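You operate a simulated robot arm through the tools that you are given. There is no shell and no other tool.

You run a simulated robot arm. Do the job below in one go: nothing can be reset, and whatever is moved stays where it is left.

JOB
Fix the port that the alarm names and start it again.
Fine: push its lead home, turn its holder's knob shut, clear the alarm, then start.

Only the result counts: the job must be done as asked and must still hold three seconds after the hand-in. Knocking over, shifting, dropping, spilling or breaking anything else fails it.

ROBOT AND FRAMES
A 6-joint arm with a two-finger gripper, fixed in place. Base frame: the origin is on the floor under the middle of its stand, x ahead of it, y to its left, z up; the work surface is at about z = 78. Units: cm, degrees, N and s.
It reaches about 129.8 cm from its shoulder. Its first joint turns from -149.0 to 149.0 degrees. Payload 1.57 kg.
The TCP is the grasp point between the finger pads, 2.1 cm short of the fingertips. In the tool frame z runs along the fingers and y along their closing line. The gripper opens to 7 cm; its body begins 5 cm behind the TCP.
Orientation is that of the tool frame in the base frame, as a unit quaternion [w, x, y, z]. With the fingers straight down and closing along the base's y, the tool's x points along the base's -x, its y along +y and its z along -z.

CONTROLS
- The arm moves only by the tool step_arm. Its argument "commands" is a list of rows, each a list of 7 numbers: the closure in counts, from 0 (fully open) to 255 (shut), then the shift along the tool's x, y, z in units of 20 mm (1.0 is 20 mm), then the turn, a rotation vector about the tool's x, y, z in units of 4 degrees (1.0 is 4 degrees). In form: [[jaw, dx, dy, dz, rx, ry, rz], ...]. A call has 1 to 20 rows; each row shifts and turns the commanded pose from where the row before left it, along the tool's axes as they then stand. A call with a number of a shift or a turn outside -1 to 1 is refused whole. Rows are played at 5 a second. More than 5 cm and 8.6 degrees between two rows, or a gripper value outside its range, and nothing of the call is played. A pose out of reach is approached as far as the arm can. The call stops where the force on the tool passes 90 N (or 10 N more than at its start, if that is more) or the arm is blocked; 0.2 s more then pass. Each finger travels about 6.48 cm/s and halts on what it meets, pressing with about 28 N; the grip force reading is that of the motor and also rises with nothing between the fingers. The clock runs only during rows and for 0.2 s after the last one: add rows that do not move to give the fingers time. It gives the time, the measured TCP pose, the force on the tool (base axes), the opening and the grip force at its end, in the units of the frame above (readings bear some noise), with the torque about the TCP (base axes, N m) and any sound that the robot's microphone picked up.
- Cameras (640 x 400 px; columns grow to the right, rows downward): "scene" is fixed at [39.86, -49.84, 147.9]; the picture's right is [0.99, -0.14, 0.00], its down [-0.05, -0.35, -0.93] and it looks along [0.13, 0.93, -0.35] (base axes); focal length 372 px, centre (320, 200). "wrist" rides on the gripper at [7.9, 0.4, -8.1] in the tool frame; the picture's right is [-0.05, 1.00, 0.00], its down [-0.67, -0.04, -0.74] and it looks along [-0.74, -0.04, 0.67] (tool axes); focal length 256 px, centre (320, 200). There is no depth. A picture from a camera that has moved, and an enlarged one, comes with that camera's place and axes in the base frame and with its lens.
- capture(camera): a new picture of that camera. No time passes.
- lift_body(by): slides the trunk up (or, below 0, down) by that many cm; the arm rides with it, the base frame stays. It gives what a move gives, with no picture.
- close_up(camera, box): a new picture of the part [left, top, right, bottom] of that camera's present view, enlarged. No time passes.
- sign_off(): hands the job in; it is judged then, once.

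Nothing tells you positions but the pictures and the camera data. Unless the task says otherwise, let go and move clear before handing in.

The tools are called after "Call:" as a command line: name --pt "numbers of a row" for each row, then --argument value for the rest, lists and objects as JSON in quotes. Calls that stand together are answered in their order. step_arm: Moves the arm, as the interface text tells. Its arguments: {"type":"object","properties":{"commands":{"type":"array"}},"required":["commands"]} The other tools are called the same way: lift_body (by) moves the trunk up or down; capture (camera) takes a picture; close_up (camera, box) takes an enlarged picture of a part of a camera's view; sign_off () hands the job in.

At the start:

```text
t: 0.0
position: [41.44, 48.56, 118.4]
tcp_rot: [0.0, 0.0, 1.0, 0.0]
wrist_force: [-0.4, 0.2, 0.8]
torque: [-0.01, 0.0, 0.0]
width: 6.97
gripper_force: 0.1
trunk travel left (down, up): [-86.5, 10.5]
```

scene: 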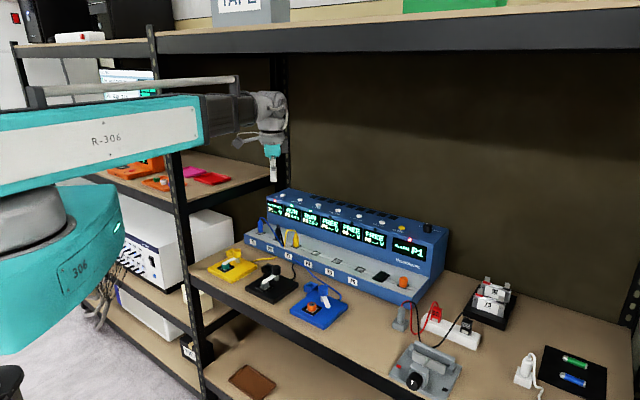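
wrist: 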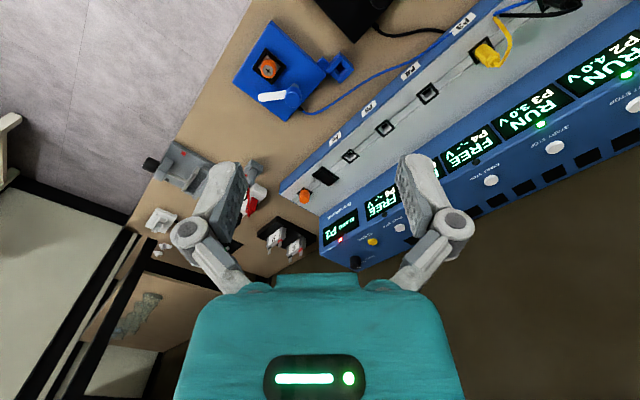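

I see a blue battery-tester unit with several ports and displays, and three holders (yellow, black, blue) in front of it. First I'll look at enlarged views to read the alarm and find the leads and knobs.

Call:
close_up --camera "scene" --box '[240, 180, 450, 310]'

Call:
close_up --camera "scene" --box '[190, 220, 360, 330]'

Call:
close_up --camera "wrist" --box '[220, 0, 640, 270]'

```text
3.05 times, centred on (345, 245) of scene
camera zoom: at [39.86, -49.84, 147.9], right [0.99, -0.14, 0.0], down [-0.05, -0.35, -0.93], along [0.13, 0.93, -0.35], focal length 1134 px, centre (244, 63)
```

zoom: 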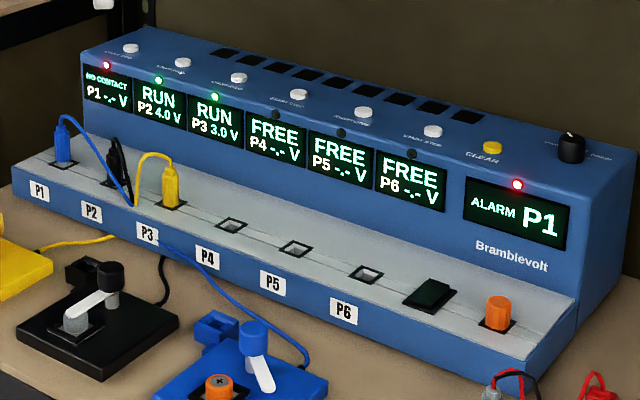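

```text
3.64 times, centred on (275, 275) of scene
camera zoom: at [39.86, -49.84, 147.9], right [0.99, -0.14, 0.0], down [-0.05, -0.35, -0.93], along [0.13, 0.93, -0.35], focal length 1353 px, centre (484, -73)
```

zoom: 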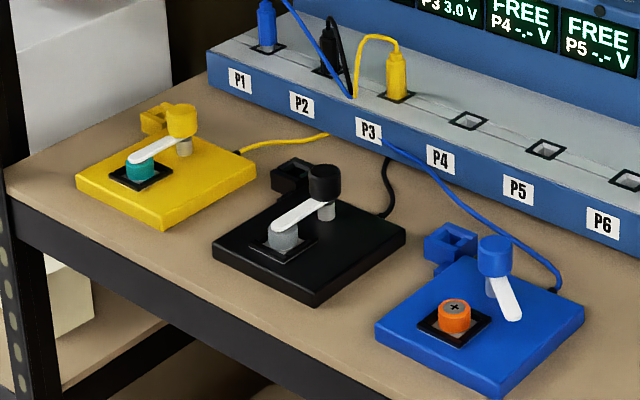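

```text
1.48 times, centred on (430, 135) of wrist
camera zoom: at [33.51, 48.8, 126.55], right [0.05, 1.0, 0.0], down [0.67, -0.04, 0.74], along [0.74, -0.04, -0.67], focal length 379 px, centre (157, 296)
```

zoom: 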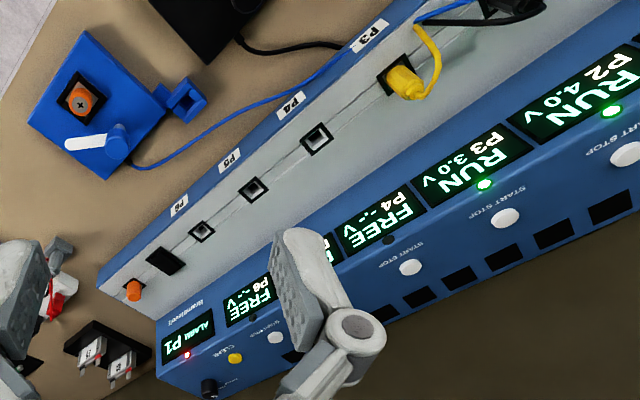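

The alarm names P1. Its lead is the blue one (NO CONTACT), and the blue holder's lever is swung off its cell, unlike the levers on the yellow and black holders. I place P1 near (36, 84, 87) and CLEAR near (82, 58, 95), with the unit set at about 45° in the base frame. Next I'll turn the wrist to face the unit and move nearer for a better look.

Call:
step_arm --pt "0 0 0.5 0 0 0 -0.9375" --pt "0 0 0.5 0 0 0 -0.9375" --pt "0 0 0.5 0 0 0 -0.9375" --pt "0 0 0.5 0 0 0 -0.9375" --pt "0 0 0.5 0 0 0 -0.9375" --pt "0 0 0.5 0 0 0 -0.9375" --pt "0 0 0.5 0 0 0 -0.9375" --pt "0 0 0.5 0 0 0 -0.9375" --pt "0 0 0.5 0 0 0 -0.9375" --pt "0 0 0.5 0 0 0 -0.9375" --pt "0 0 0.5 0 0 0 -0.9375" --pt "0 0 0.5 0 0 0 -0.9375"

Call:
capture --camera "wrist"

Call:
capture --camera "scene"

```text
t: 2.6
position: [37.17, 59.52, 118.33]
tcp_rot: [0.0, -0.383, 0.924, 0.001]
wrist_force: [0.1, -0.7, 0.1]
torque: [0.03, -0.01, -0.06]
width: 7.01
gripper_force: 0.1
trunk travel left (down, up): [-86.5, 10.5]
```

```text
taken
camera wrist: at [31.34, 54.05, 126.54], right [-0.67, 0.74, 0.0], down [0.5, 0.45, 0.74], along [0.55, 0.5, -0.67], focal length 256 px, centre (320, 200)
```

wrist: 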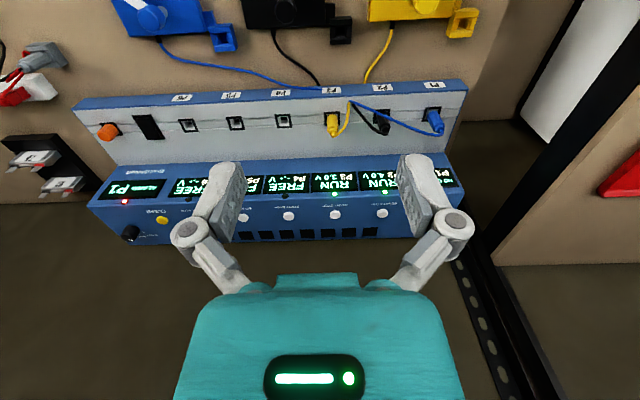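

```text
taken
```

scene: 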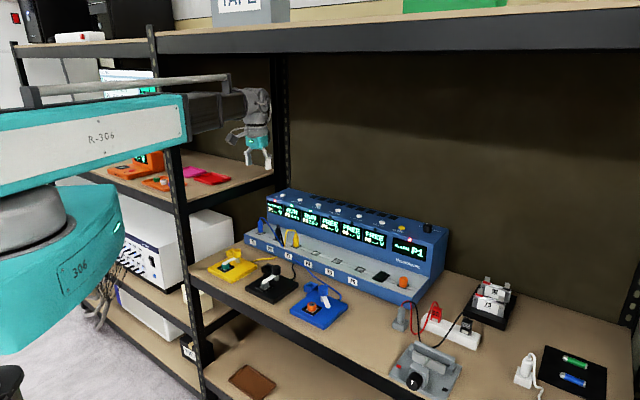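

The wrist camera now faces the unit nearly square on. I'll enlarge the plugs and the blue holder to fix their positions.

Call:
close_up --camera "wrist" --box '[300, 70, 480, 182]'

Call:
close_up --camera "wrist" --box '[90, 0, 350, 130]'

Call:
close_up --camera "scene" --box '[230, 180, 310, 230]'

Call:
close_up --camera "scene" --box '[240, 210, 320, 260]'

Call:
close_up --camera "scene" --box '[280, 275, 360, 325]'

```text
3.56 times, centred on (390, 126) of wrist
camera zoom: at [31.34, 54.05, 126.54], right [-0.67, 0.74, 0.0], down [0.5, 0.45, 0.74], along [0.55, 0.5, -0.67], focal length 910 px, centre (71, 463)
```

zoom: 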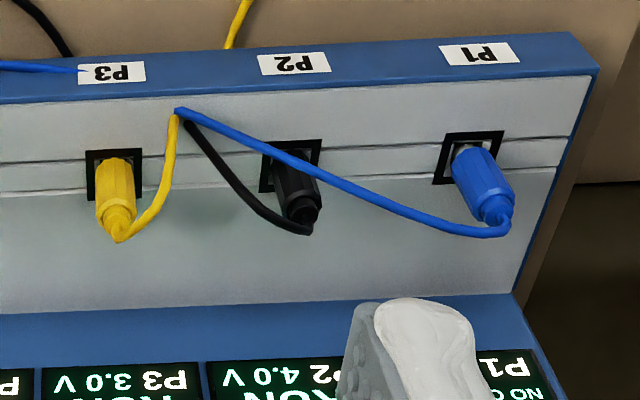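

```text
2.46 times, centred on (220, 65) of wrist
camera zoom: at [31.34, 54.05, 126.54], right [-0.67, 0.74, 0.0], down [0.5, 0.45, 0.74], along [0.55, 0.5, -0.67], focal length 630 px, centre (566, 532)
```

zoom: 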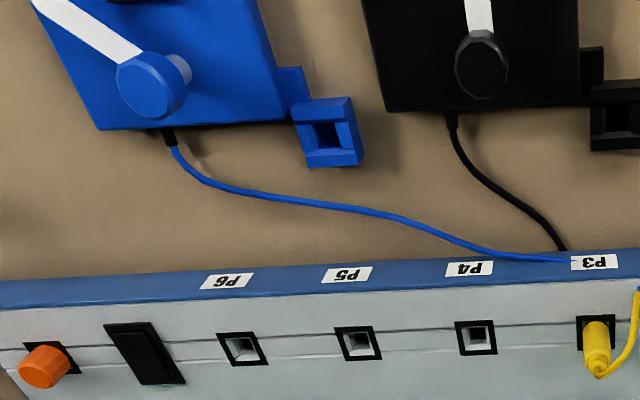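

```text
8.00 times, centred on (270, 205) of scene
camera zoom: at [39.86, -49.84, 147.9], right [0.99, -0.14, 0.0], down [-0.05, -0.35, -0.93], along [0.13, 0.93, -0.35], focal length 2976 px, centre (720, 160)
```

zoom: 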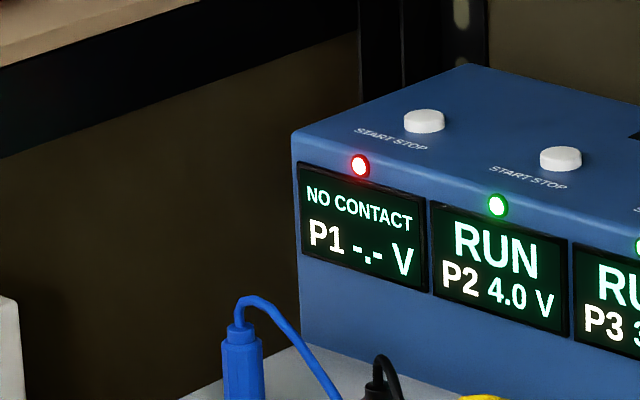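

```text
8.00 times, centred on (280, 235) of scene
camera zoom: at [39.86, -49.84, 147.9], right [0.99, -0.14, 0.0], down [-0.05, -0.35, -0.93], along [0.13, 0.93, -0.35], focal length 2976 px, centre (640, -80)
```

zoom: 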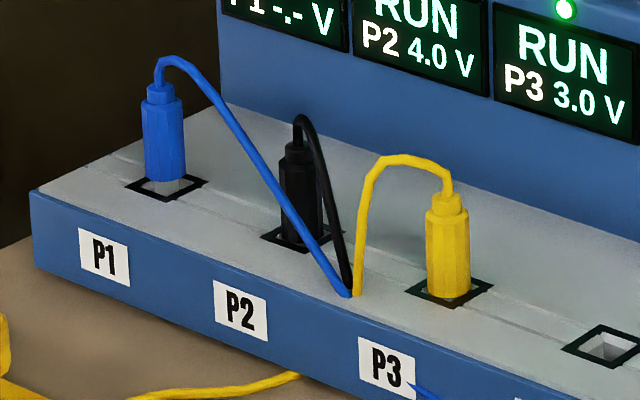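

```text
8.00 times, centred on (320, 300) of scene
camera zoom: at [39.86, -49.84, 147.9], right [0.99, -0.14, 0.0], down [-0.05, -0.35, -0.93], along [0.13, 0.93, -0.35], focal length 2976 px, centre (320, -600)
```

zoom: 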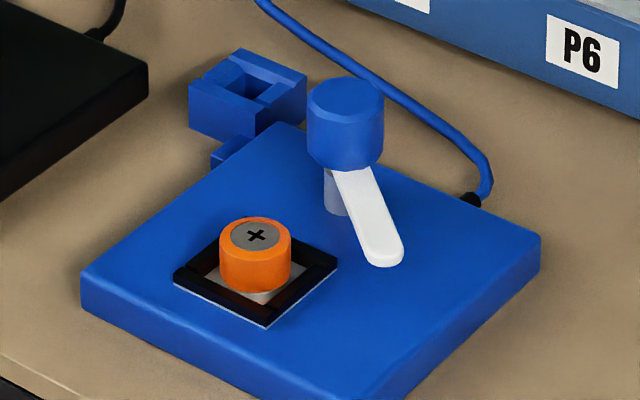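

P1's plug stands vertical in its socket near (35.4, 85.9, 82.9) and sits about half a cm too high. Its cable runs off toward P3, and a neighbouring shelf is close on its left. I'll check the clearances around the gripper, that side shelf and the holder before moving in.

Call:
close_up --camera "scene" --box '[160, 70, 320, 170]'

Call:
close_up --camera "scene" --box '[160, 150, 320, 250]'

Call:
close_up --camera "wrist" --box '[420, 40, 640, 400]'

```text
4.00 times, centred on (240, 120) of scene
camera zoom: at [39.86, -49.84, 147.9], right [0.99, -0.14, 0.0], down [-0.05, -0.35, -0.93], along [0.13, 0.93, -0.35], focal length 1488 px, centre (640, 520)
```

zoom: 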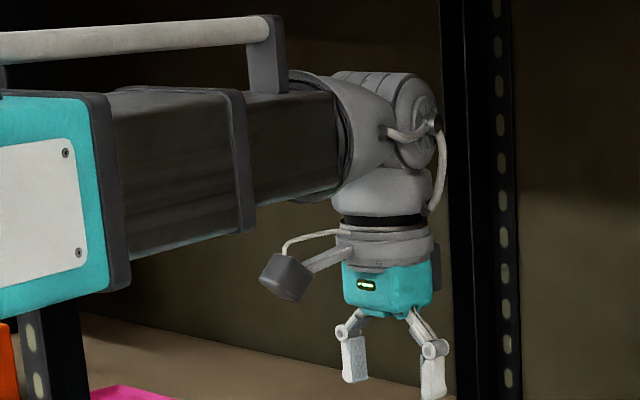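

```text
4.00 times, centred on (240, 200) of scene
camera zoom: at [39.86, -49.84, 147.9], right [0.99, -0.14, 0.0], down [-0.05, -0.35, -0.93], along [0.13, 0.93, -0.35], focal length 1488 px, centre (640, 200)
```

zoom: 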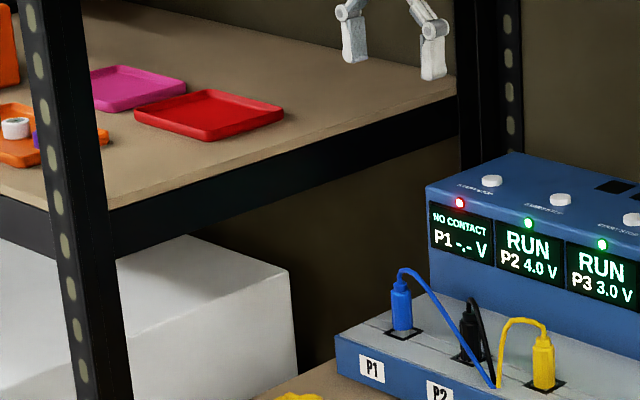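

```text
1.11 times, centred on (530, 220) of wrist
camera zoom: at [31.34, 54.05, 126.54], right [-0.67, 0.74, 0.0], down [0.5, 0.45, 0.74], along [0.55, 0.5, -0.67], focal length 284 px, centre (87, 178)
```

zoom: 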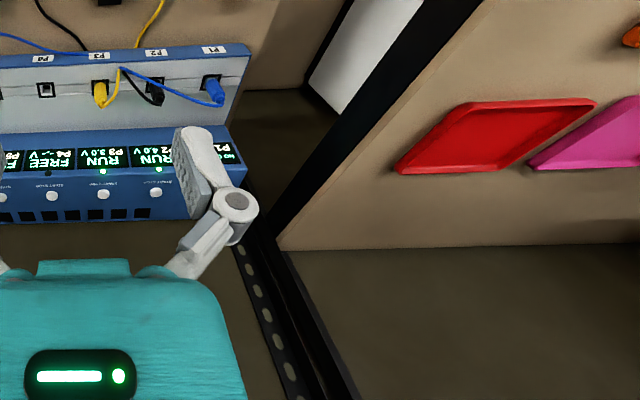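

The side shelf edge is about 13 cm left of P1, so there is room. The gripper will go in with its camera on the robot side, closing along base x so that the cable passes clear of the fingers. Next I'll turn to that yaw and look at the plug from nearer.

Call:
step_arm --pt "0 0 0 0 0 0 -0.9375" --pt "0 0 0 0 0 0 -0.9375" --pt "0 0 0 0 0 0 -0.9375" --pt "0 0 0 0 0 0 -0.9375" --pt "0 0 0 0 0 0 -0.9375" --pt "0 0 0 0 0 0 -0.9375" --pt "0 0 0 0 0 0 -0.9375" --pt "0 0 0 0 0 0 -0.9375" --pt "0 0 0 0 0 0 -0.9375" --pt "0 0 0 0 0 0 -0.9375" --pt "0 0 0 0 0 0 -0.9375" --pt "0 0 0 0 0 0 -0.9375"

Call:
step_arm --pt "0 -0.8 0.09 0.6 0 0 0" --pt "0 -0.8 0.09 0.6 0 0 0" --pt "0 -0.8 0.09 0.6 0 0 0" --pt "0 -0.8 0.09 0.6 0 0 0" --pt "0 -0.8 0.09 0.6 0 0 0" --pt "0 -0.8 0.09 0.6 0 0 0" --pt "0 -0.8 0.09 0.6 0 0 0" --pt "0 -0.8 0.09 0.6 0 0 0" --pt "0 -0.8 0.09 0.6 0 0 0" --pt "0 -0.8 0.09 0.6 0 0 0"

Call:
capture --camera "wrist"

Call:
capture --camera "scene"

```text
t: 5.2
position: [37.43, 59.46, 118.3]
tcp_rot: [0.001, -0.707, 0.707, 0.0]
wrist_force: [-0.2, 0.1, -0.5]
torque: [0.01, -0.03, 0.02]
width: 6.99
gripper_force: 0.0
trunk travel left (down, up): [-86.5, 10.5]
```

```text
t: 7.4
position: [35.4, 75.46, 118.36]
tcp_rot: [0.0, 0.707, -0.707, 0.0]
wrist_force: [-0.5, 0.9, 0.3]
torque: [0.01, -0.01, 0.04]
width: 6.97
gripper_force: 0.1
out of reach, approached as far as the arm can: row 1, 2, 3, 4, 5, 6, 7, 8, 9, 10
trunk travel left (down, up): [-86.5, 10.5]
```

```text
taken
camera wrist: at [35.11, 67.48, 126.53], right [-1.0, 0.05, 0.0], down [0.04, 0.67, 0.74], along [0.04, 0.74, -0.67], focal length 256 px, centre (320, 200)
```

wrist: 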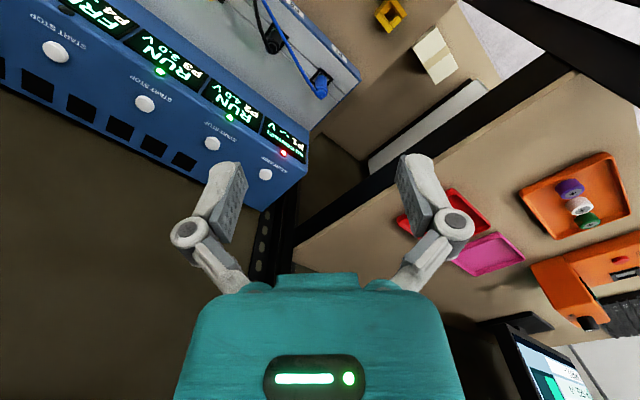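

```text
taken
```

scene: 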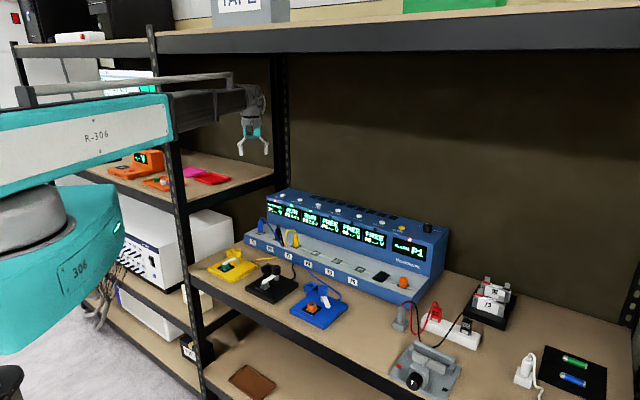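

The arm moved sideways but could not lower by itself, so height seems to come from the trunk. I'll test that with a small trunk move and then a hold row, to see how the commanded pose behaves.

Call:
lift_body --by -4

Call:
step_arm --pt "0 0 0 0 0 0 0"

Call:
step_arm --pt "0 0 0 0.25 0 0 0"

```text
t: 8.2
position: [35.53, 75.42, 114.36]
tcp_rot: [-0.001, -0.707, 0.707, 0.0]
wrist_force: [-0.2, 0.4, 1.0]
torque: [0.02, 0.02, 0.0]
width: 6.99
gripper_force: 0.1
trunk travel left (down, up): [-82.5, 14.5]
```

```text
t: 8.6
position: [35.47, 75.46, 114.39]
tcp_rot: [0.0, 0.708, -0.707, 0.0]
wrist_force: [0.4, 0.3, -0.3]
torque: [0.0, -0.03, 0.03]
width: 7.0
gripper_force: 0.0
trunk travel left (down, up): [-82.5, 14.5]
```

```text
t: 9.0
position: [35.47, 75.47, 114.36]
tcp_rot: [0.0, 0.708, -0.707, 0.0]
wrist_force: [0.4, 0.5, 0.5]
torque: [-0.02, 0.01, 0.0]
width: 7.01
gripper_force: 0.1
out of reach, approached as far as the arm can: row 1
trunk travel left (down, up): [-82.5, 14.5]
```

Confirmed: the trunk controls height, and x, y and yaw come from the arm. I'll lower the trunk further and look at the plug from nearer.

Call:
lift_body --by -12

Call:
capture --camera "wrist"

Call:
capture --camera "scene"

```text
t: 10.5
position: [35.38, 75.53, 102.31]
tcp_rot: [0.0, -0.707, 0.707, 0.001]
wrist_force: [0.1, 0.5, 0.1]
torque: [0.0, -0.01, -0.04]
width: 6.97
gripper_force: 0.1
trunk travel left (down, up): [-70.5, 26.5]
```

```text
taken
camera wrist: at [35.09, 67.42, 110.55], right [-1.0, 0.05, 0.0], down [0.04, 0.67, 0.74], along [0.04, 0.74, -0.67], focal length 256 px, centre (320, 200)
```

wrist: 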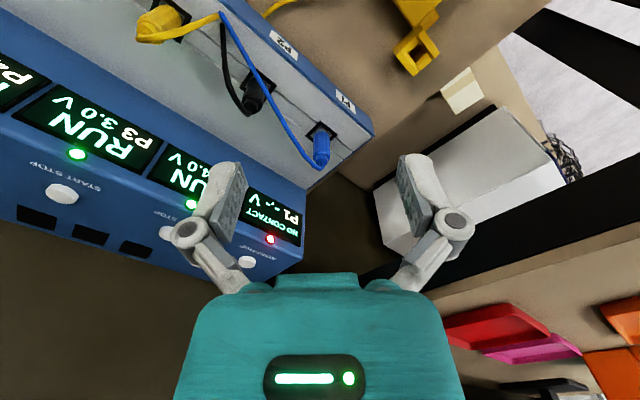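

```text
taken
```

scene: 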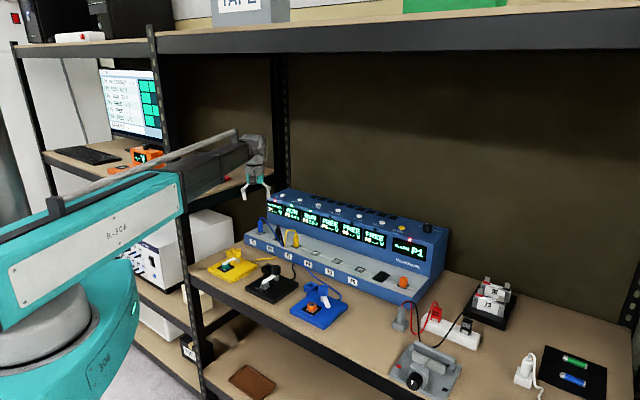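

The plug is in view between the fingers. I'll enlarge it, and also read the monitor on the left shelf.

Call:
close_up --camera "wrist" --box '[220, 80, 380, 180]'

Call:
close_up --camera "scene" --box '[90, 60, 190, 180]'

Call:
close_up --camera "scene" --box '[220, 120, 320, 250]'

```text
4.00 times, centred on (300, 130) of wrist
camera zoom: at [35.09, 67.42, 110.55], right [-1.0, 0.05, 0.0], down [0.04, 0.67, 0.74], along [0.04, 0.74, -0.67], focal length 1024 px, centre (400, 480)
```

zoom: 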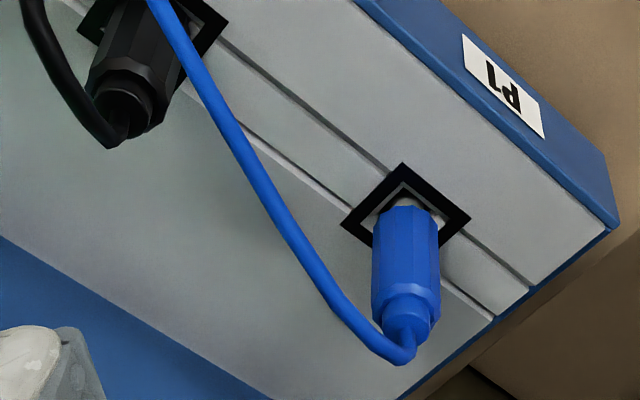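

```text
3.33 times, centred on (140, 120) of scene
camera zoom: at [39.86, -49.84, 147.9], right [0.99, -0.14, 0.0], down [-0.05, -0.35, -0.93], along [0.13, 0.93, -0.35], focal length 1240 px, centre (920, 467)
```

zoom: 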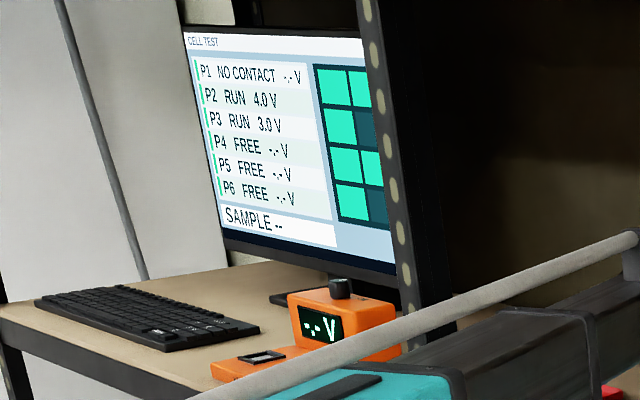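

```text
3.08 times, centred on (270, 185) of scene
camera zoom: at [39.86, -49.84, 147.9], right [0.99, -0.14, 0.0], down [-0.05, -0.35, -0.93], along [0.13, 0.93, -0.35], focal length 1145 px, centre (474, 246)
```

zoom: 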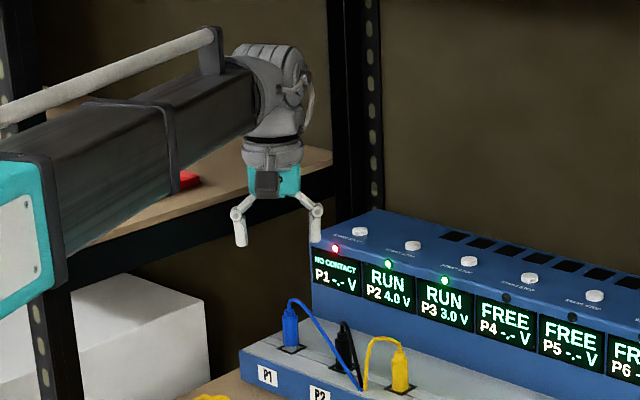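

The monitor agrees: P1 shows NO CONTACT. I put the plug's axis at about (35.8, 85.8), with the body top near z 87.5. I'll move directly above it and check the alignment.

Call:
step_arm --pt "0 -0.852 -0.033 0 0 0 0" --pt "0 -0.852 -0.033 0 0 0 0" --pt "0 -0.852 -0.033 0 0 0 0" --pt "0 -0.852 -0.033 0 0 0 0" --pt "0 -0.852 -0.033 0 0 0 0" --pt "0 -0.852 -0.033 0 0 0 0" --pt "0 0 0 0 0 0 0"

Call:
capture --camera "wrist"

Call:
close_up --camera "scene" --box '[220, 110, 320, 250]'

```text
t: 12.1
position: [35.95, 85.78, 102.35]
tcp_rot: [0.0, -0.707, 0.708, 0.001]
wrist_force: [0.4, -0.4, -0.1]
torque: [0.05, 0.0, 0.01]
width: 6.99
gripper_force: 0.1
trunk travel left (down, up): [-70.5, 26.5]
```

```text
taken
camera wrist: at [35.55, 77.7, 110.54], right [-1.0, 0.05, 0.0], down [0.04, 0.67, 0.74], along [0.04, 0.74, -0.67], focal length 256 px, centre (320, 200)
```

wrist: 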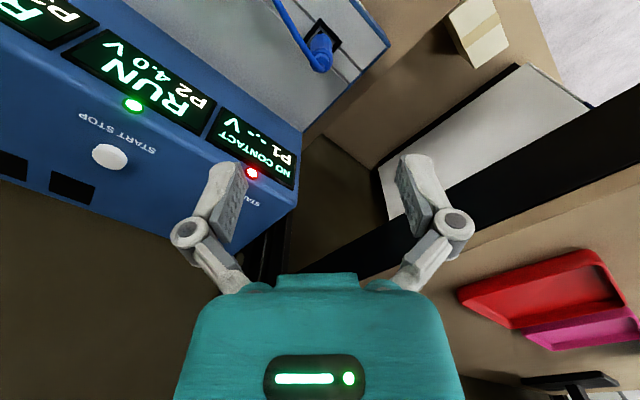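

```text
2.86 times, centred on (270, 180) of scene
camera zoom: at [39.86, -49.84, 147.9], right [0.99, -0.14, 0.0], down [-0.05, -0.35, -0.93], along [0.13, 0.93, -0.35], focal length 1063 px, centre (463, 257)
```

zoom: 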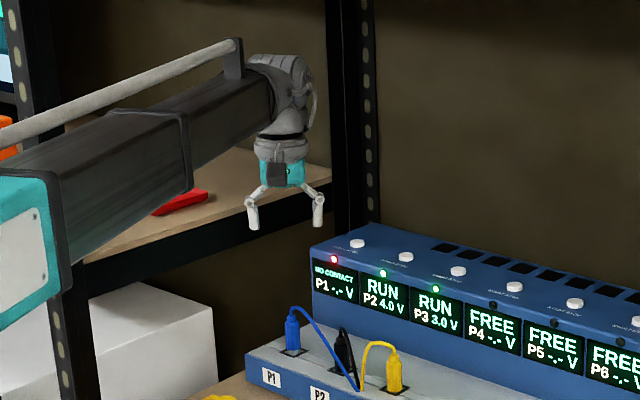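

Call:
close_up --camera "wrist" --box '[250, 0, 410, 100]'

Call:
step_arm --pt "0 0 0 0 0 0 0"

```text
4.00 times, centred on (330, 50) of wrist
camera zoom: at [35.55, 77.7, 110.54], right [-1.0, 0.05, 0.0], down [0.04, 0.67, 0.74], along [0.04, 0.74, -0.67], focal length 1024 px, centre (280, 800)
```

zoom: 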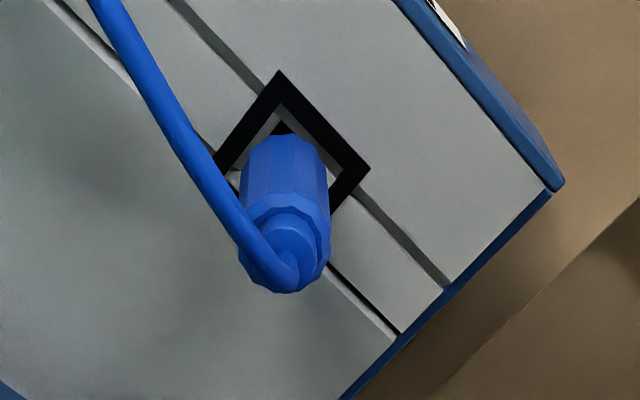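

```text
t: 12.5
position: [35.97, 85.75, 102.4]
tcp_rot: [0.001, -0.707, 0.707, 0.001]
wrist_force: [0.1, 0.0, -0.2]
torque: [-0.03, -0.02, 0.03]
width: 6.98
gripper_force: 0.0
trunk travel left (down, up): [-70.5, 26.5]
```

The plug axis comes out at (35.82, 85.65), within 0.15 cm of the TCP. I'll make that small correction and lower partway, then check again.

Call:
step_arm --pt "0 0.05 0.065 0 0 0 0" --pt "0 0 0 0 0 0 0"

Call:
lift_body --by -9.5

Call:
capture --camera "wrist"

Call:
close_up --camera "scene" --box '[180, 110, 340, 250]'

```text
t: 13.1
position: [35.85, 85.54, 102.38]
tcp_rot: [0.0, 0.708, -0.706, 0.0]
wrist_force: [0.1, -0.2, 0.8]
torque: [0.0, 0.02, -0.02]
width: 7.03
gripper_force: 0.0
trunk travel left (down, up): [-70.5, 26.5]
```

```text
t: 14.4
position: [35.79, 85.55, 92.93]
tcp_rot: [0.0, -0.707, 0.707, 0.0]
wrist_force: [0.4, 0.8, 0.3]
torque: [-0.01, 0.01, -0.04]
width: 6.99
gripper_force: 0.1
trunk travel left (down, up): [-61.0, 36.0]
```

```text
taken
camera wrist: at [35.44, 77.53, 101.05], right [-1.0, 0.05, 0.0], down [0.04, 0.67, 0.74], along [0.04, 0.74, -0.67], focal length 256 px, centre (320, 200)
```

wrist: 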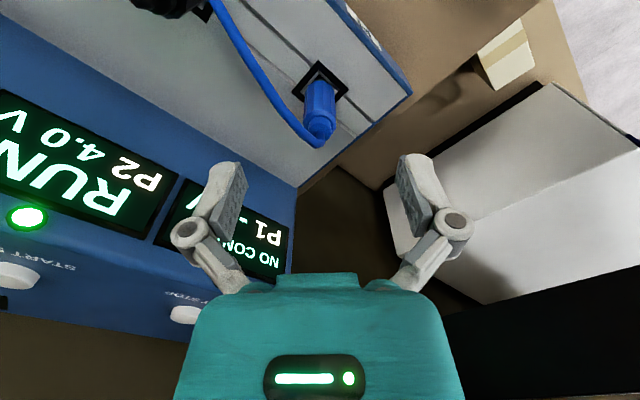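

```text
2.86 times, centred on (260, 180) of scene
camera zoom: at [39.86, -49.84, 147.9], right [0.99, -0.14, 0.0], down [-0.05, -0.35, -0.93], along [0.13, 0.93, -0.35], focal length 1063 px, centre (491, 257)
```

zoom: 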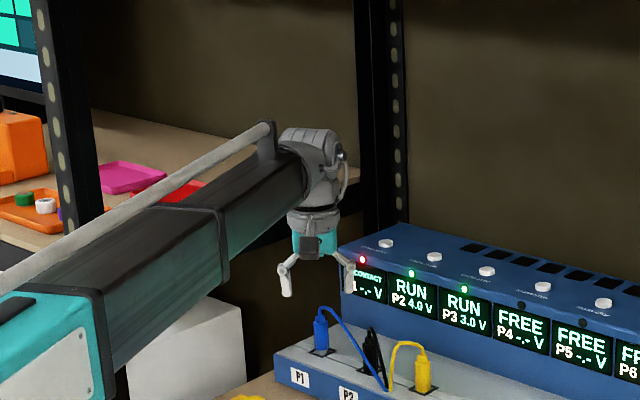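

Alignment looks good: the plug sits midway between the fingers and the cable clears them. I'll lower to grip height.

Call:
lift_body --by -6.1

Call:
capture --camera "wrist"

Call:
close_up --camera "scene" --box '[220, 170, 320, 250]'

```text
t: 15.4
position: [35.8, 85.66, 86.77]
tcp_rot: [0.0, -0.707, 0.707, 0.0]
wrist_force: [0.3, 0.6, 1.2]
torque: [0.02, -0.02, 0.0]
width: 7.0
gripper_force: 0.0
trunk travel left (down, up): [-54.9, 42.1]
```

```text
taken
camera wrist: at [35.45, 77.53, 94.95], right [-1.0, 0.05, 0.0], down [0.04, 0.67, 0.74], along [0.04, 0.74, -0.67], focal length 256 px, centre (320, 200)
```

wrist: 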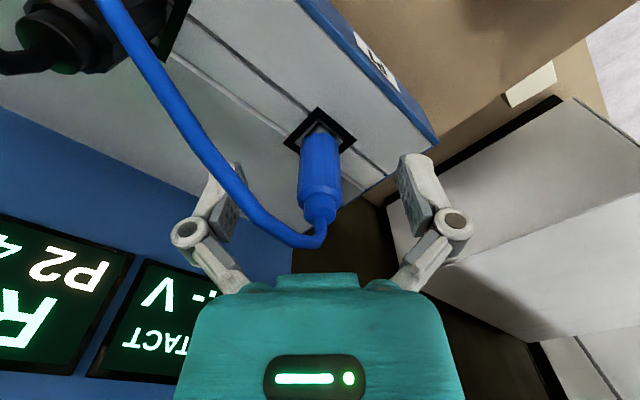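

```text
5.00 times, centred on (270, 210) of scene
camera zoom: at [39.86, -49.84, 147.9], right [0.99, -0.14, 0.0], down [-0.05, -0.35, -0.93], along [0.13, 0.93, -0.35], focal length 1860 px, centre (570, 150)
```

zoom: 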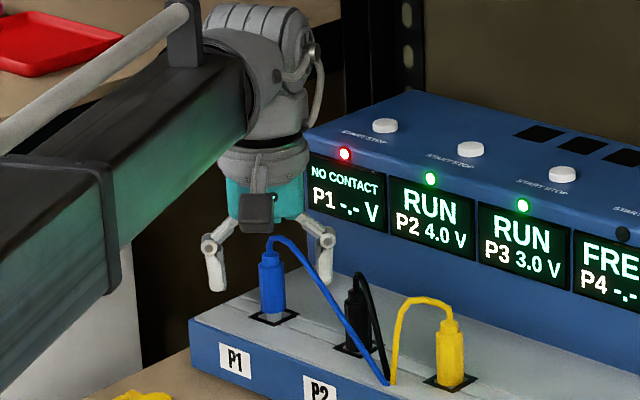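

The fingers straddle the plug and the cable passes on the camera side, clear of both. I'll close on it gently.

Call:
step_arm --pt "100 0 0 0 0 0 0" --pt "150 0 0 0 0 0 0" --pt "165 0 0 0 0 0 0" --pt "180 0 0 0 0 0 0" --pt "195 0 0 0 0 0 0" --pt "210 0 0 0 0 0 0" --pt "210 0 0 0 0 0 0"

Call:
capture --camera "wrist"

Call:
close_up --camera "scene" --box '[220, 170, 320, 250]'

```text
t: 17.0
position: [35.78, 85.58, 86.78]
tcp_rot: [0.0, 0.707, -0.707, -0.001]
wrist_force: [0.5, -0.3, 0.8]
torque: [0.0, 0.0, 0.01]
width: 1.82
gripper_force: 27.5
trunk travel left (down, up): [-54.9, 42.1]
```

```text
taken
camera wrist: at [35.45, 77.54, 94.94], right [-1.0, 0.05, 0.0], down [0.04, 0.67, 0.74], along [0.04, 0.74, -0.67], focal length 256 px, centre (320, 200)
```

wrist: 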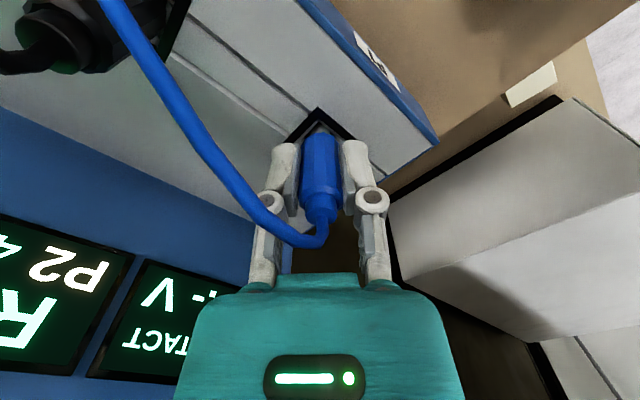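

```text
5.00 times, centred on (270, 210) of scene
camera zoom: at [39.86, -49.84, 147.9], right [0.99, -0.14, 0.0], down [-0.05, -0.35, -0.93], along [0.13, 0.93, -0.35], focal length 1860 px, centre (570, 150)
```

zoom: 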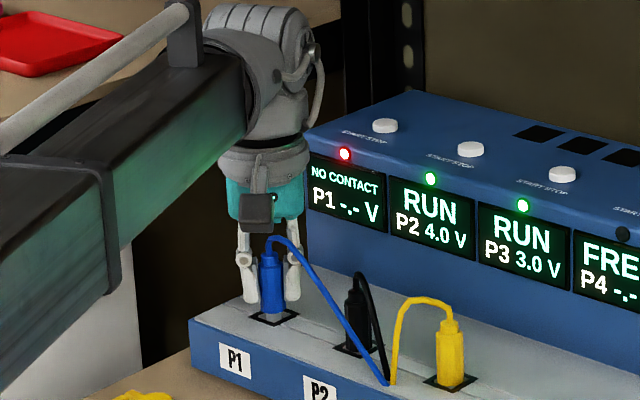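

I have a firm grip on the plug: width 1.82, with no side load. I'll push it down in small trunk steps and watch the force and the sounds.

Call:
lift_body --by -0.3

```text
t: 17.6
position: [35.92, 85.57, 86.41]
tcp_rot: [0.0, 0.707, -0.707, 0.0]
wrist_force: [0.1, 0.5, -0.7]
torque: [-0.01, -0.04, 0.01]
width: 1.8
gripper_force: 28.2
trunk travel left (down, up): [-54.6, 42.4]
```

Call:
lift_body --by -0.2

Call:
close_up --camera "scene" --box '[220, 170, 320, 250]'

Call:
close_up --camera "wrist" --box '[240, 80, 400, 250]'

```text
t: 18.1
position: [35.8, 85.55, 86.26]
tcp_rot: [0.0, -0.707, 0.707, 0.0]
wrist_force: [0.1, -0.3, -0.1]
torque: [0.0, 0.0, 0.0]
width: 1.81
gripper_force: 28.0
trunk travel left (down, up): [-54.4, 42.6]
```

```text
5.00 times, centred on (270, 210) of scene
camera zoom: at [39.86, -49.84, 147.9], right [0.99, -0.14, 0.0], down [-0.05, -0.35, -0.93], along [0.13, 0.93, -0.35], focal length 1860 px, centre (570, 150)
```

zoom: 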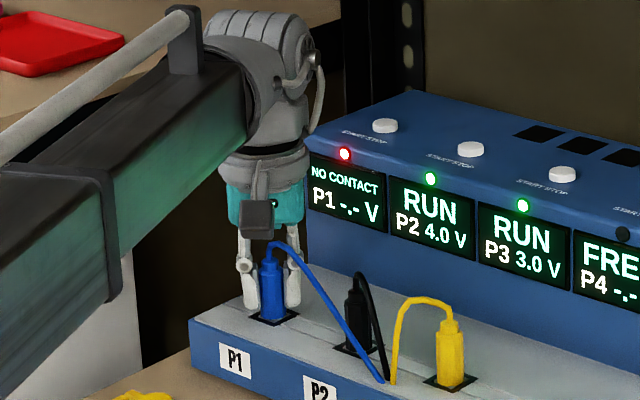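

```text
2.35 times, centred on (320, 165) of wrist
camera zoom: at [35.45, 77.53, 94.44], right [-1.0, 0.05, 0.0], down [0.04, 0.67, 0.74], along [0.04, 0.74, -0.67], focal length 602 px, centre (320, 282)
```

zoom: 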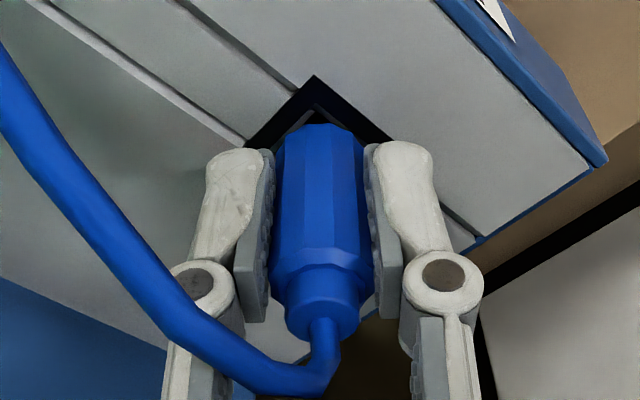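

Call:
lift_body --by -0.15

```text
t: 18.6
position: [35.72, 85.6, 86.24]
tcp_rot: [0.0, -0.707, 0.707, 0.001]
wrist_force: [0.1, 0.2, 2.9]
torque: [-0.01, -0.01, 0.0]
width: 1.81
gripper_force: 27.8
trunk travel left (down, up): [-54.3, 42.7]
```

Call:
lift_body --by -0.15

Call:
close_up --camera "scene" --box '[240, 190, 310, 240]'

Call:
close_up --camera "wrist" --box '[240, 80, 400, 250]'

```text
t: 19.1
position: [35.86, 85.56, 85.99]
tcp_rot: [-0.001, 0.708, -0.707, -0.001]
wrist_force: [1.9, 4.0, 16.7]
torque: [0.11, 0.02, -0.01]
width: 1.82
gripper_force: 28.0
trunk travel left (down, up): [-54.1, 42.9]
```

```text
8.00 times, centred on (275, 215) of scene
camera zoom: at [39.86, -49.84, 147.9], right [0.99, -0.14, 0.0], down [-0.05, -0.35, -0.93], along [0.13, 0.93, -0.35], focal length 2976 px, centre (680, 80)
```

zoom: 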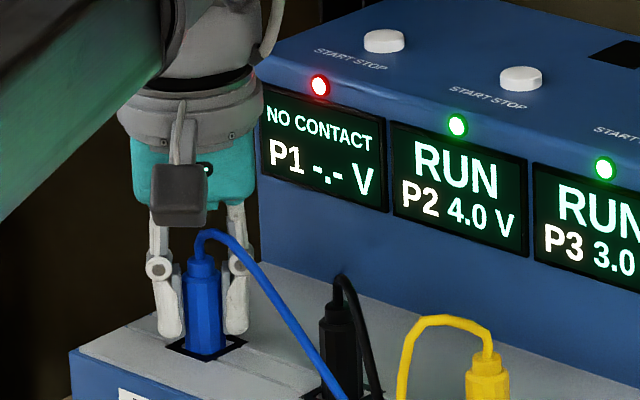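

```text
2.35 times, centred on (320, 165) of wrist
camera zoom: at [35.43, 77.48, 94.26], right [-1.0, 0.05, 0.0], down [0.04, 0.66, 0.75], along [0.04, 0.74, -0.67], focal length 602 px, centre (320, 282)
```

zoom: 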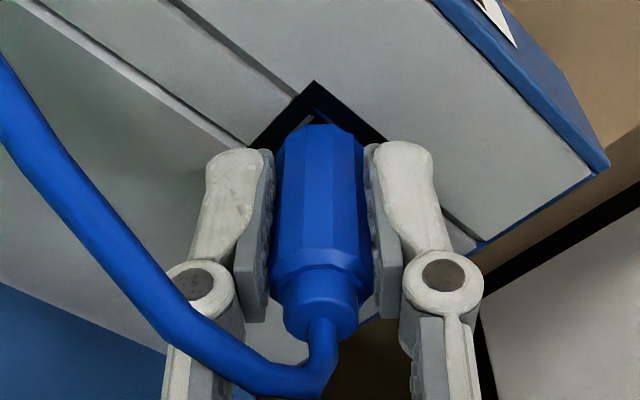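

Call:
lift_body --by -0.15

Call:
close_up --camera "scene" --box '[240, 190, 310, 240]'

```text
t: 19.6
position: [35.76, 85.4, 85.98]
tcp_rot: [-0.001, 0.707, -0.707, -0.001]
wrist_force: [4.1, 5.5, 22.7]
torque: [0.16, 0.03, -0.04]
width: 1.83
gripper_force: 27.7
trunk travel left (down, up): [-54.0, 43.0]
```

```text
8.00 times, centred on (275, 215) of scene
camera zoom: at [39.86, -49.84, 147.9], right [0.99, -0.14, 0.0], down [-0.05, -0.35, -0.93], along [0.13, 0.93, -0.35], focal length 2976 px, centre (680, 80)
```

zoom: 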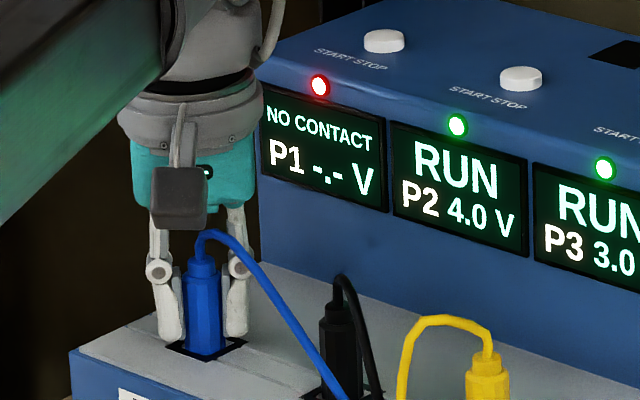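

The force now climbs with no further travel, so the plug has bottomed out about 0.8 cm lower. I'll release it, rise a little and compare it with P2 and P3.

Call:
step_arm --pt "150 0 0 0 0 0 0" --pt "100 0 0 0 0 0 0" --pt "0 0 0 0 0 0 0" --pt "0 0 0 0 0 0 0" --pt "0 0 0 0 0 0 0" --pt "0 0 0 0 0 0 0"

Call:
close_up --camera "scene" --box '[240, 210, 320, 260]'

Call:
capture --camera "wrist"

```text
t: 21.0
position: [35.86, 85.53, 85.84]
tcp_rot: [0.0, 0.707, -0.707, 0.0]
wrist_force: [0.3, 0.9, 0.0]
torque: [-0.02, -0.01, -0.03]
width: 6.97
gripper_force: 0.1
trunk travel left (down, up): [-54.0, 43.0]
```

```text
8.00 times, centred on (280, 235) of scene
camera zoom: at [39.86, -49.84, 147.9], right [0.99, -0.14, 0.0], down [-0.05, -0.35, -0.93], along [0.13, 0.93, -0.35], focal length 2976 px, centre (640, -80)
```

zoom: 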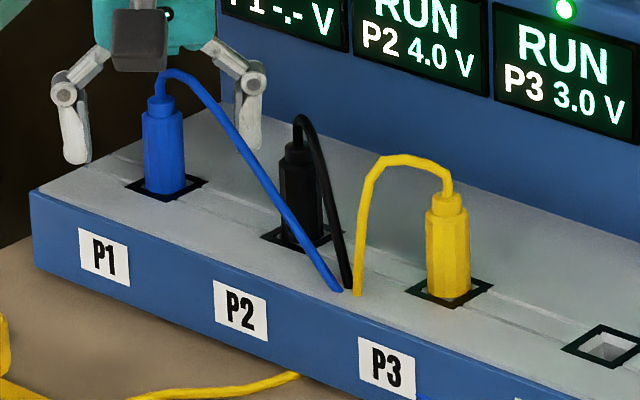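

```text
taken
camera wrist: at [35.45, 77.53, 93.99], right [-1.0, 0.05, 0.0], down [0.04, 0.67, 0.74], along [0.04, 0.74, -0.67], focal length 256 px, centre (320, 200)
```

wrist: 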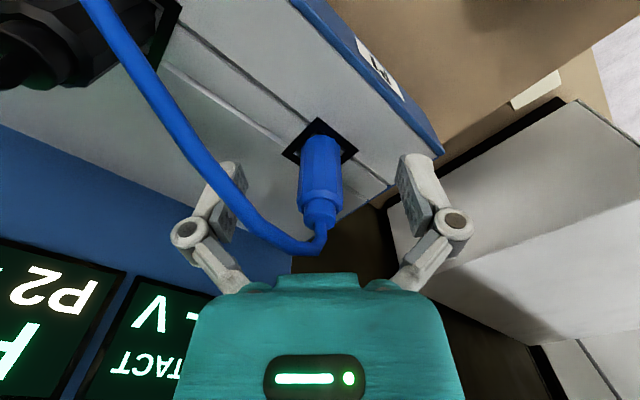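

P1's plug now sits at the same height as P2 and P3. I'll rise and move over the blue holder for a closer look at its knob.

Call:
lift_body --by 14

Call:
step_arm --pt "0 1 -0.4 0 0 0 0" --pt "0 1 -0.4 0 0 0 0" --pt "0 1 -0.4 0 0 0 0" --pt "0 1 -0.4 0 0 0 0" --pt "0 1 -0.4 0 0 0 0" --pt "0 1 -0.4 0 0 0 0" --pt "0 1 -0.4 0 0 0 0" --pt "0 1 -0.4 0 0 0 0" --pt "0 1 -0.4 0 0 0 0" --pt "0 1 -0.4 0 0 0 0" --pt "0 1 -0.4 0 0 0 0" --pt "0 1 -0.4 0 0 0 0" --pt "0 1 -0.4 0 0 0 0" --pt "0 1 -0.4 0 0 0 0" --pt "0 1 -0.4 0 0 0 0" --pt "0 1 -0.4 0 0 0 0" --pt "0 1 -0.4 0 0 0 0" --pt "0 1 -0.4 0 0 0 0" --pt "0 1 -0.4 0 0 0 0" --pt "0 1 -0.4 0 0 0 0"

Call:
step_arm --pt "0 0.9 -0.35 0 0 0 0" --pt "0 0.9 -0.35 0 0 0 0" --pt "0 0 0 0 0 0 0"

Call:
capture --camera "wrist"

Call:
capture --camera "scene"

```text
t: 22.7
position: [35.92, 85.56, 99.67]
tcp_rot: [0.0, 0.708, -0.707, 0.0]
wrist_force: [0.3, -0.8, -0.2]
torque: [0.01, -0.04, 0.02]
width: 6.99
gripper_force: 0.0
trunk travel left (down, up): [-68.0, 29.0]
```

```text
t: 26.9
position: [51.76, 45.53, 99.79]
tcp_rot: [0.0, -0.707, 0.707, 0.0]
wrist_force: [-0.3, 0.0, 0.3]
torque: [-0.02, 0.0, 0.0]
width: 7.01
gripper_force: 0.0
trunk travel left (down, up): [-68.0, 29.0]
```

```text
t: 27.7
position: [53.24, 42.02, 99.95]
tcp_rot: [0.0, -0.707, 0.707, 0.001]
wrist_force: [-1.3, 0.8, -0.9]
torque: [0.01, -0.03, 0.03]
width: 6.99
gripper_force: 0.1
trunk travel left (down, up): [-68.0, 29.0]
```

```text
taken
camera wrist: at [52.88, 33.88, 108.0], right [-1.0, 0.05, 0.0], down [0.04, 0.67, 0.74], along [0.04, 0.74, -0.67], focal length 256 px, centre (320, 200)
```

wrist: 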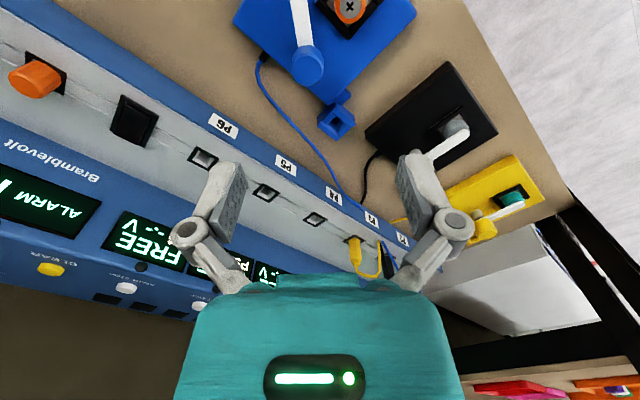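

```text
taken
```

scene: 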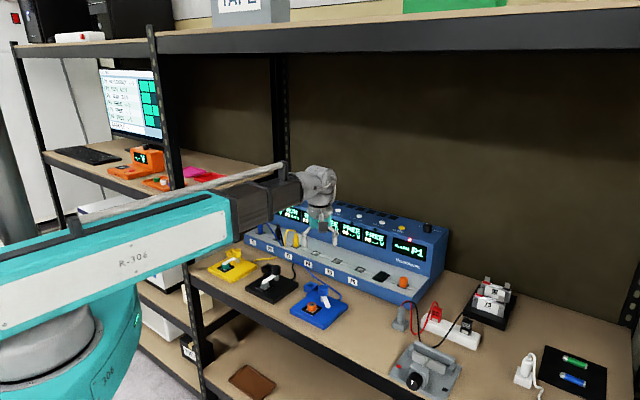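

Call:
close_up --camera "wrist" --box '[220, 0, 420, 125]'

Call:
close_up --camera "wrist" --box '[360, 50, 560, 250]'

Call:
close_up --camera "scene" --box '[240, 180, 360, 330]'

```text
3.20 times, centred on (320, 62) of wrist
camera zoom: at [52.88, 33.88, 108.0], right [-1.0, 0.05, 0.0], down [0.04, 0.67, 0.74], along [0.04, 0.74, -0.67], focal length 819 px, centre (320, 640)
```

zoom: 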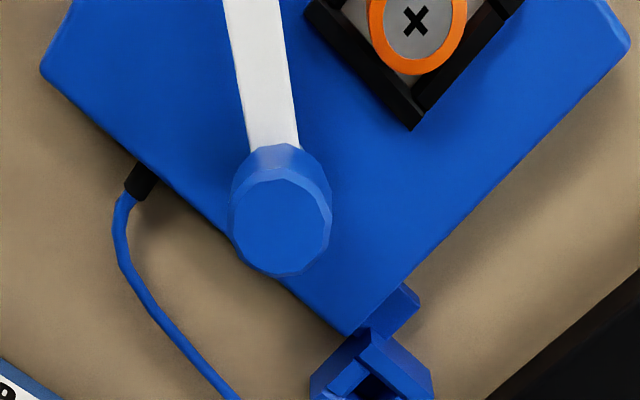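

```text
2.00 times, centred on (460, 150) of wrist
camera zoom: at [52.88, 33.88, 108.0], right [-1.0, 0.05, 0.0], down [0.04, 0.67, 0.74], along [0.04, 0.74, -0.67], focal length 512 px, centre (40, 300)
```

zoom: 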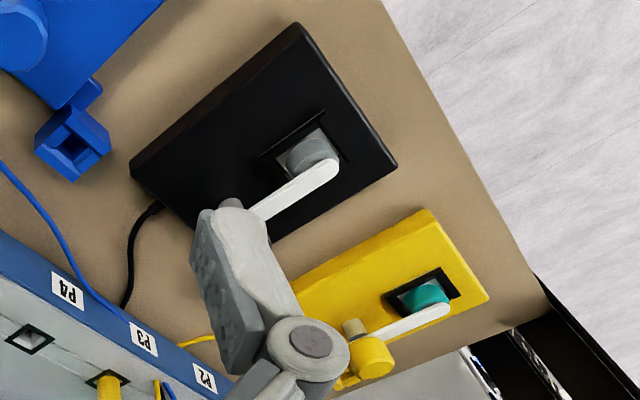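

```text
2.67 times, centred on (300, 255) of scene
camera zoom: at [39.86, -49.84, 147.9], right [0.99, -0.14, 0.0], down [-0.05, -0.35, -0.93], along [0.13, 0.93, -0.35], focal length 992 px, centre (373, 53)
```

zoom: 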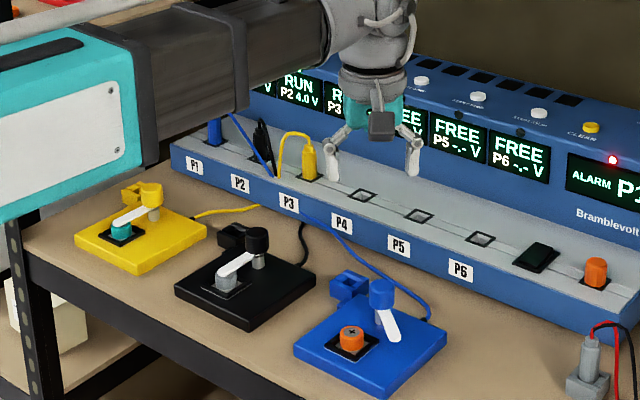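

The blue knob's axis is about (54.4, 42.8) with its top near z 84.8. The lever now points at about −86°, and the cell lies at about −135° from the knob, so the knob needs roughly −50° (clockwise from above). I'll centre over it and lower partway to refine this.

Call:
step_arm --pt "0 -0.23 -0.29 0 0 0 0" --pt "0 -0.23 -0.285 0 0 0 0" --pt "0 0 0 0 0 0 0"

Call:
lift_body --by -7

Call:
capture --camera "wrist"

Call:
close_up --camera "wrist" --box '[220, 20, 420, 145]'

Call:
close_up --camera "scene" --box '[270, 210, 370, 330]'

```text
t: 28.5
position: [54.36, 42.94, 99.93]
tcp_rot: [0.0, -0.707, 0.707, 0.0]
wrist_force: [0.3, -0.7, -0.1]
torque: [-0.02, 0.02, -0.02]
width: 7.01
gripper_force: 0.1
trunk travel left (down, up): [-68.0, 29.0]
```

```text
t: 29.6
position: [54.34, 43.03, 92.83]
tcp_rot: [0.0, 0.707, -0.707, -0.001]
wrist_force: [0.2, 0.6, 0.1]
torque: [-0.02, 0.02, 0.05]
width: 6.97
gripper_force: 0.0
trunk travel left (down, up): [-61.0, 36.0]
```

```text
taken
camera wrist: at [53.94, 34.92, 101.0], right [-1.0, 0.05, 0.0], down [0.04, 0.67, 0.74], along [0.04, 0.74, -0.67], focal length 256 px, centre (320, 200)
```

wrist: 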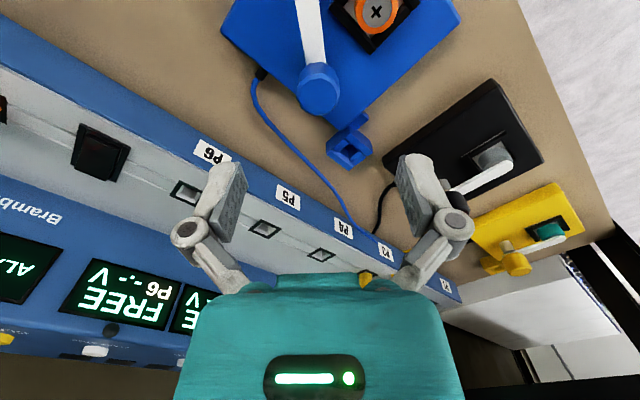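

```text
3.20 times, centred on (320, 82) of wrist
camera zoom: at [53.94, 34.92, 101.0], right [-1.0, 0.05, 0.0], down [0.04, 0.67, 0.74], along [0.04, 0.74, -0.67], focal length 819 px, centre (320, 576)
```

zoom: 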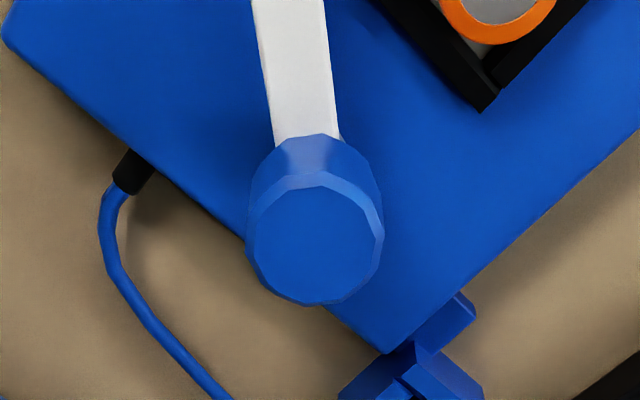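

```text
3.33 times, centred on (320, 270) of scene
camera zoom: at [39.86, -49.84, 147.9], right [0.99, -0.14, 0.0], down [-0.05, -0.35, -0.93], along [0.13, 0.93, -0.35], focal length 1240 px, centre (320, -33)
```

zoom: 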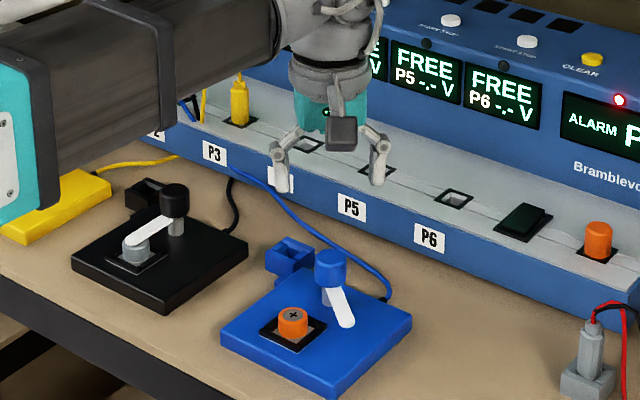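

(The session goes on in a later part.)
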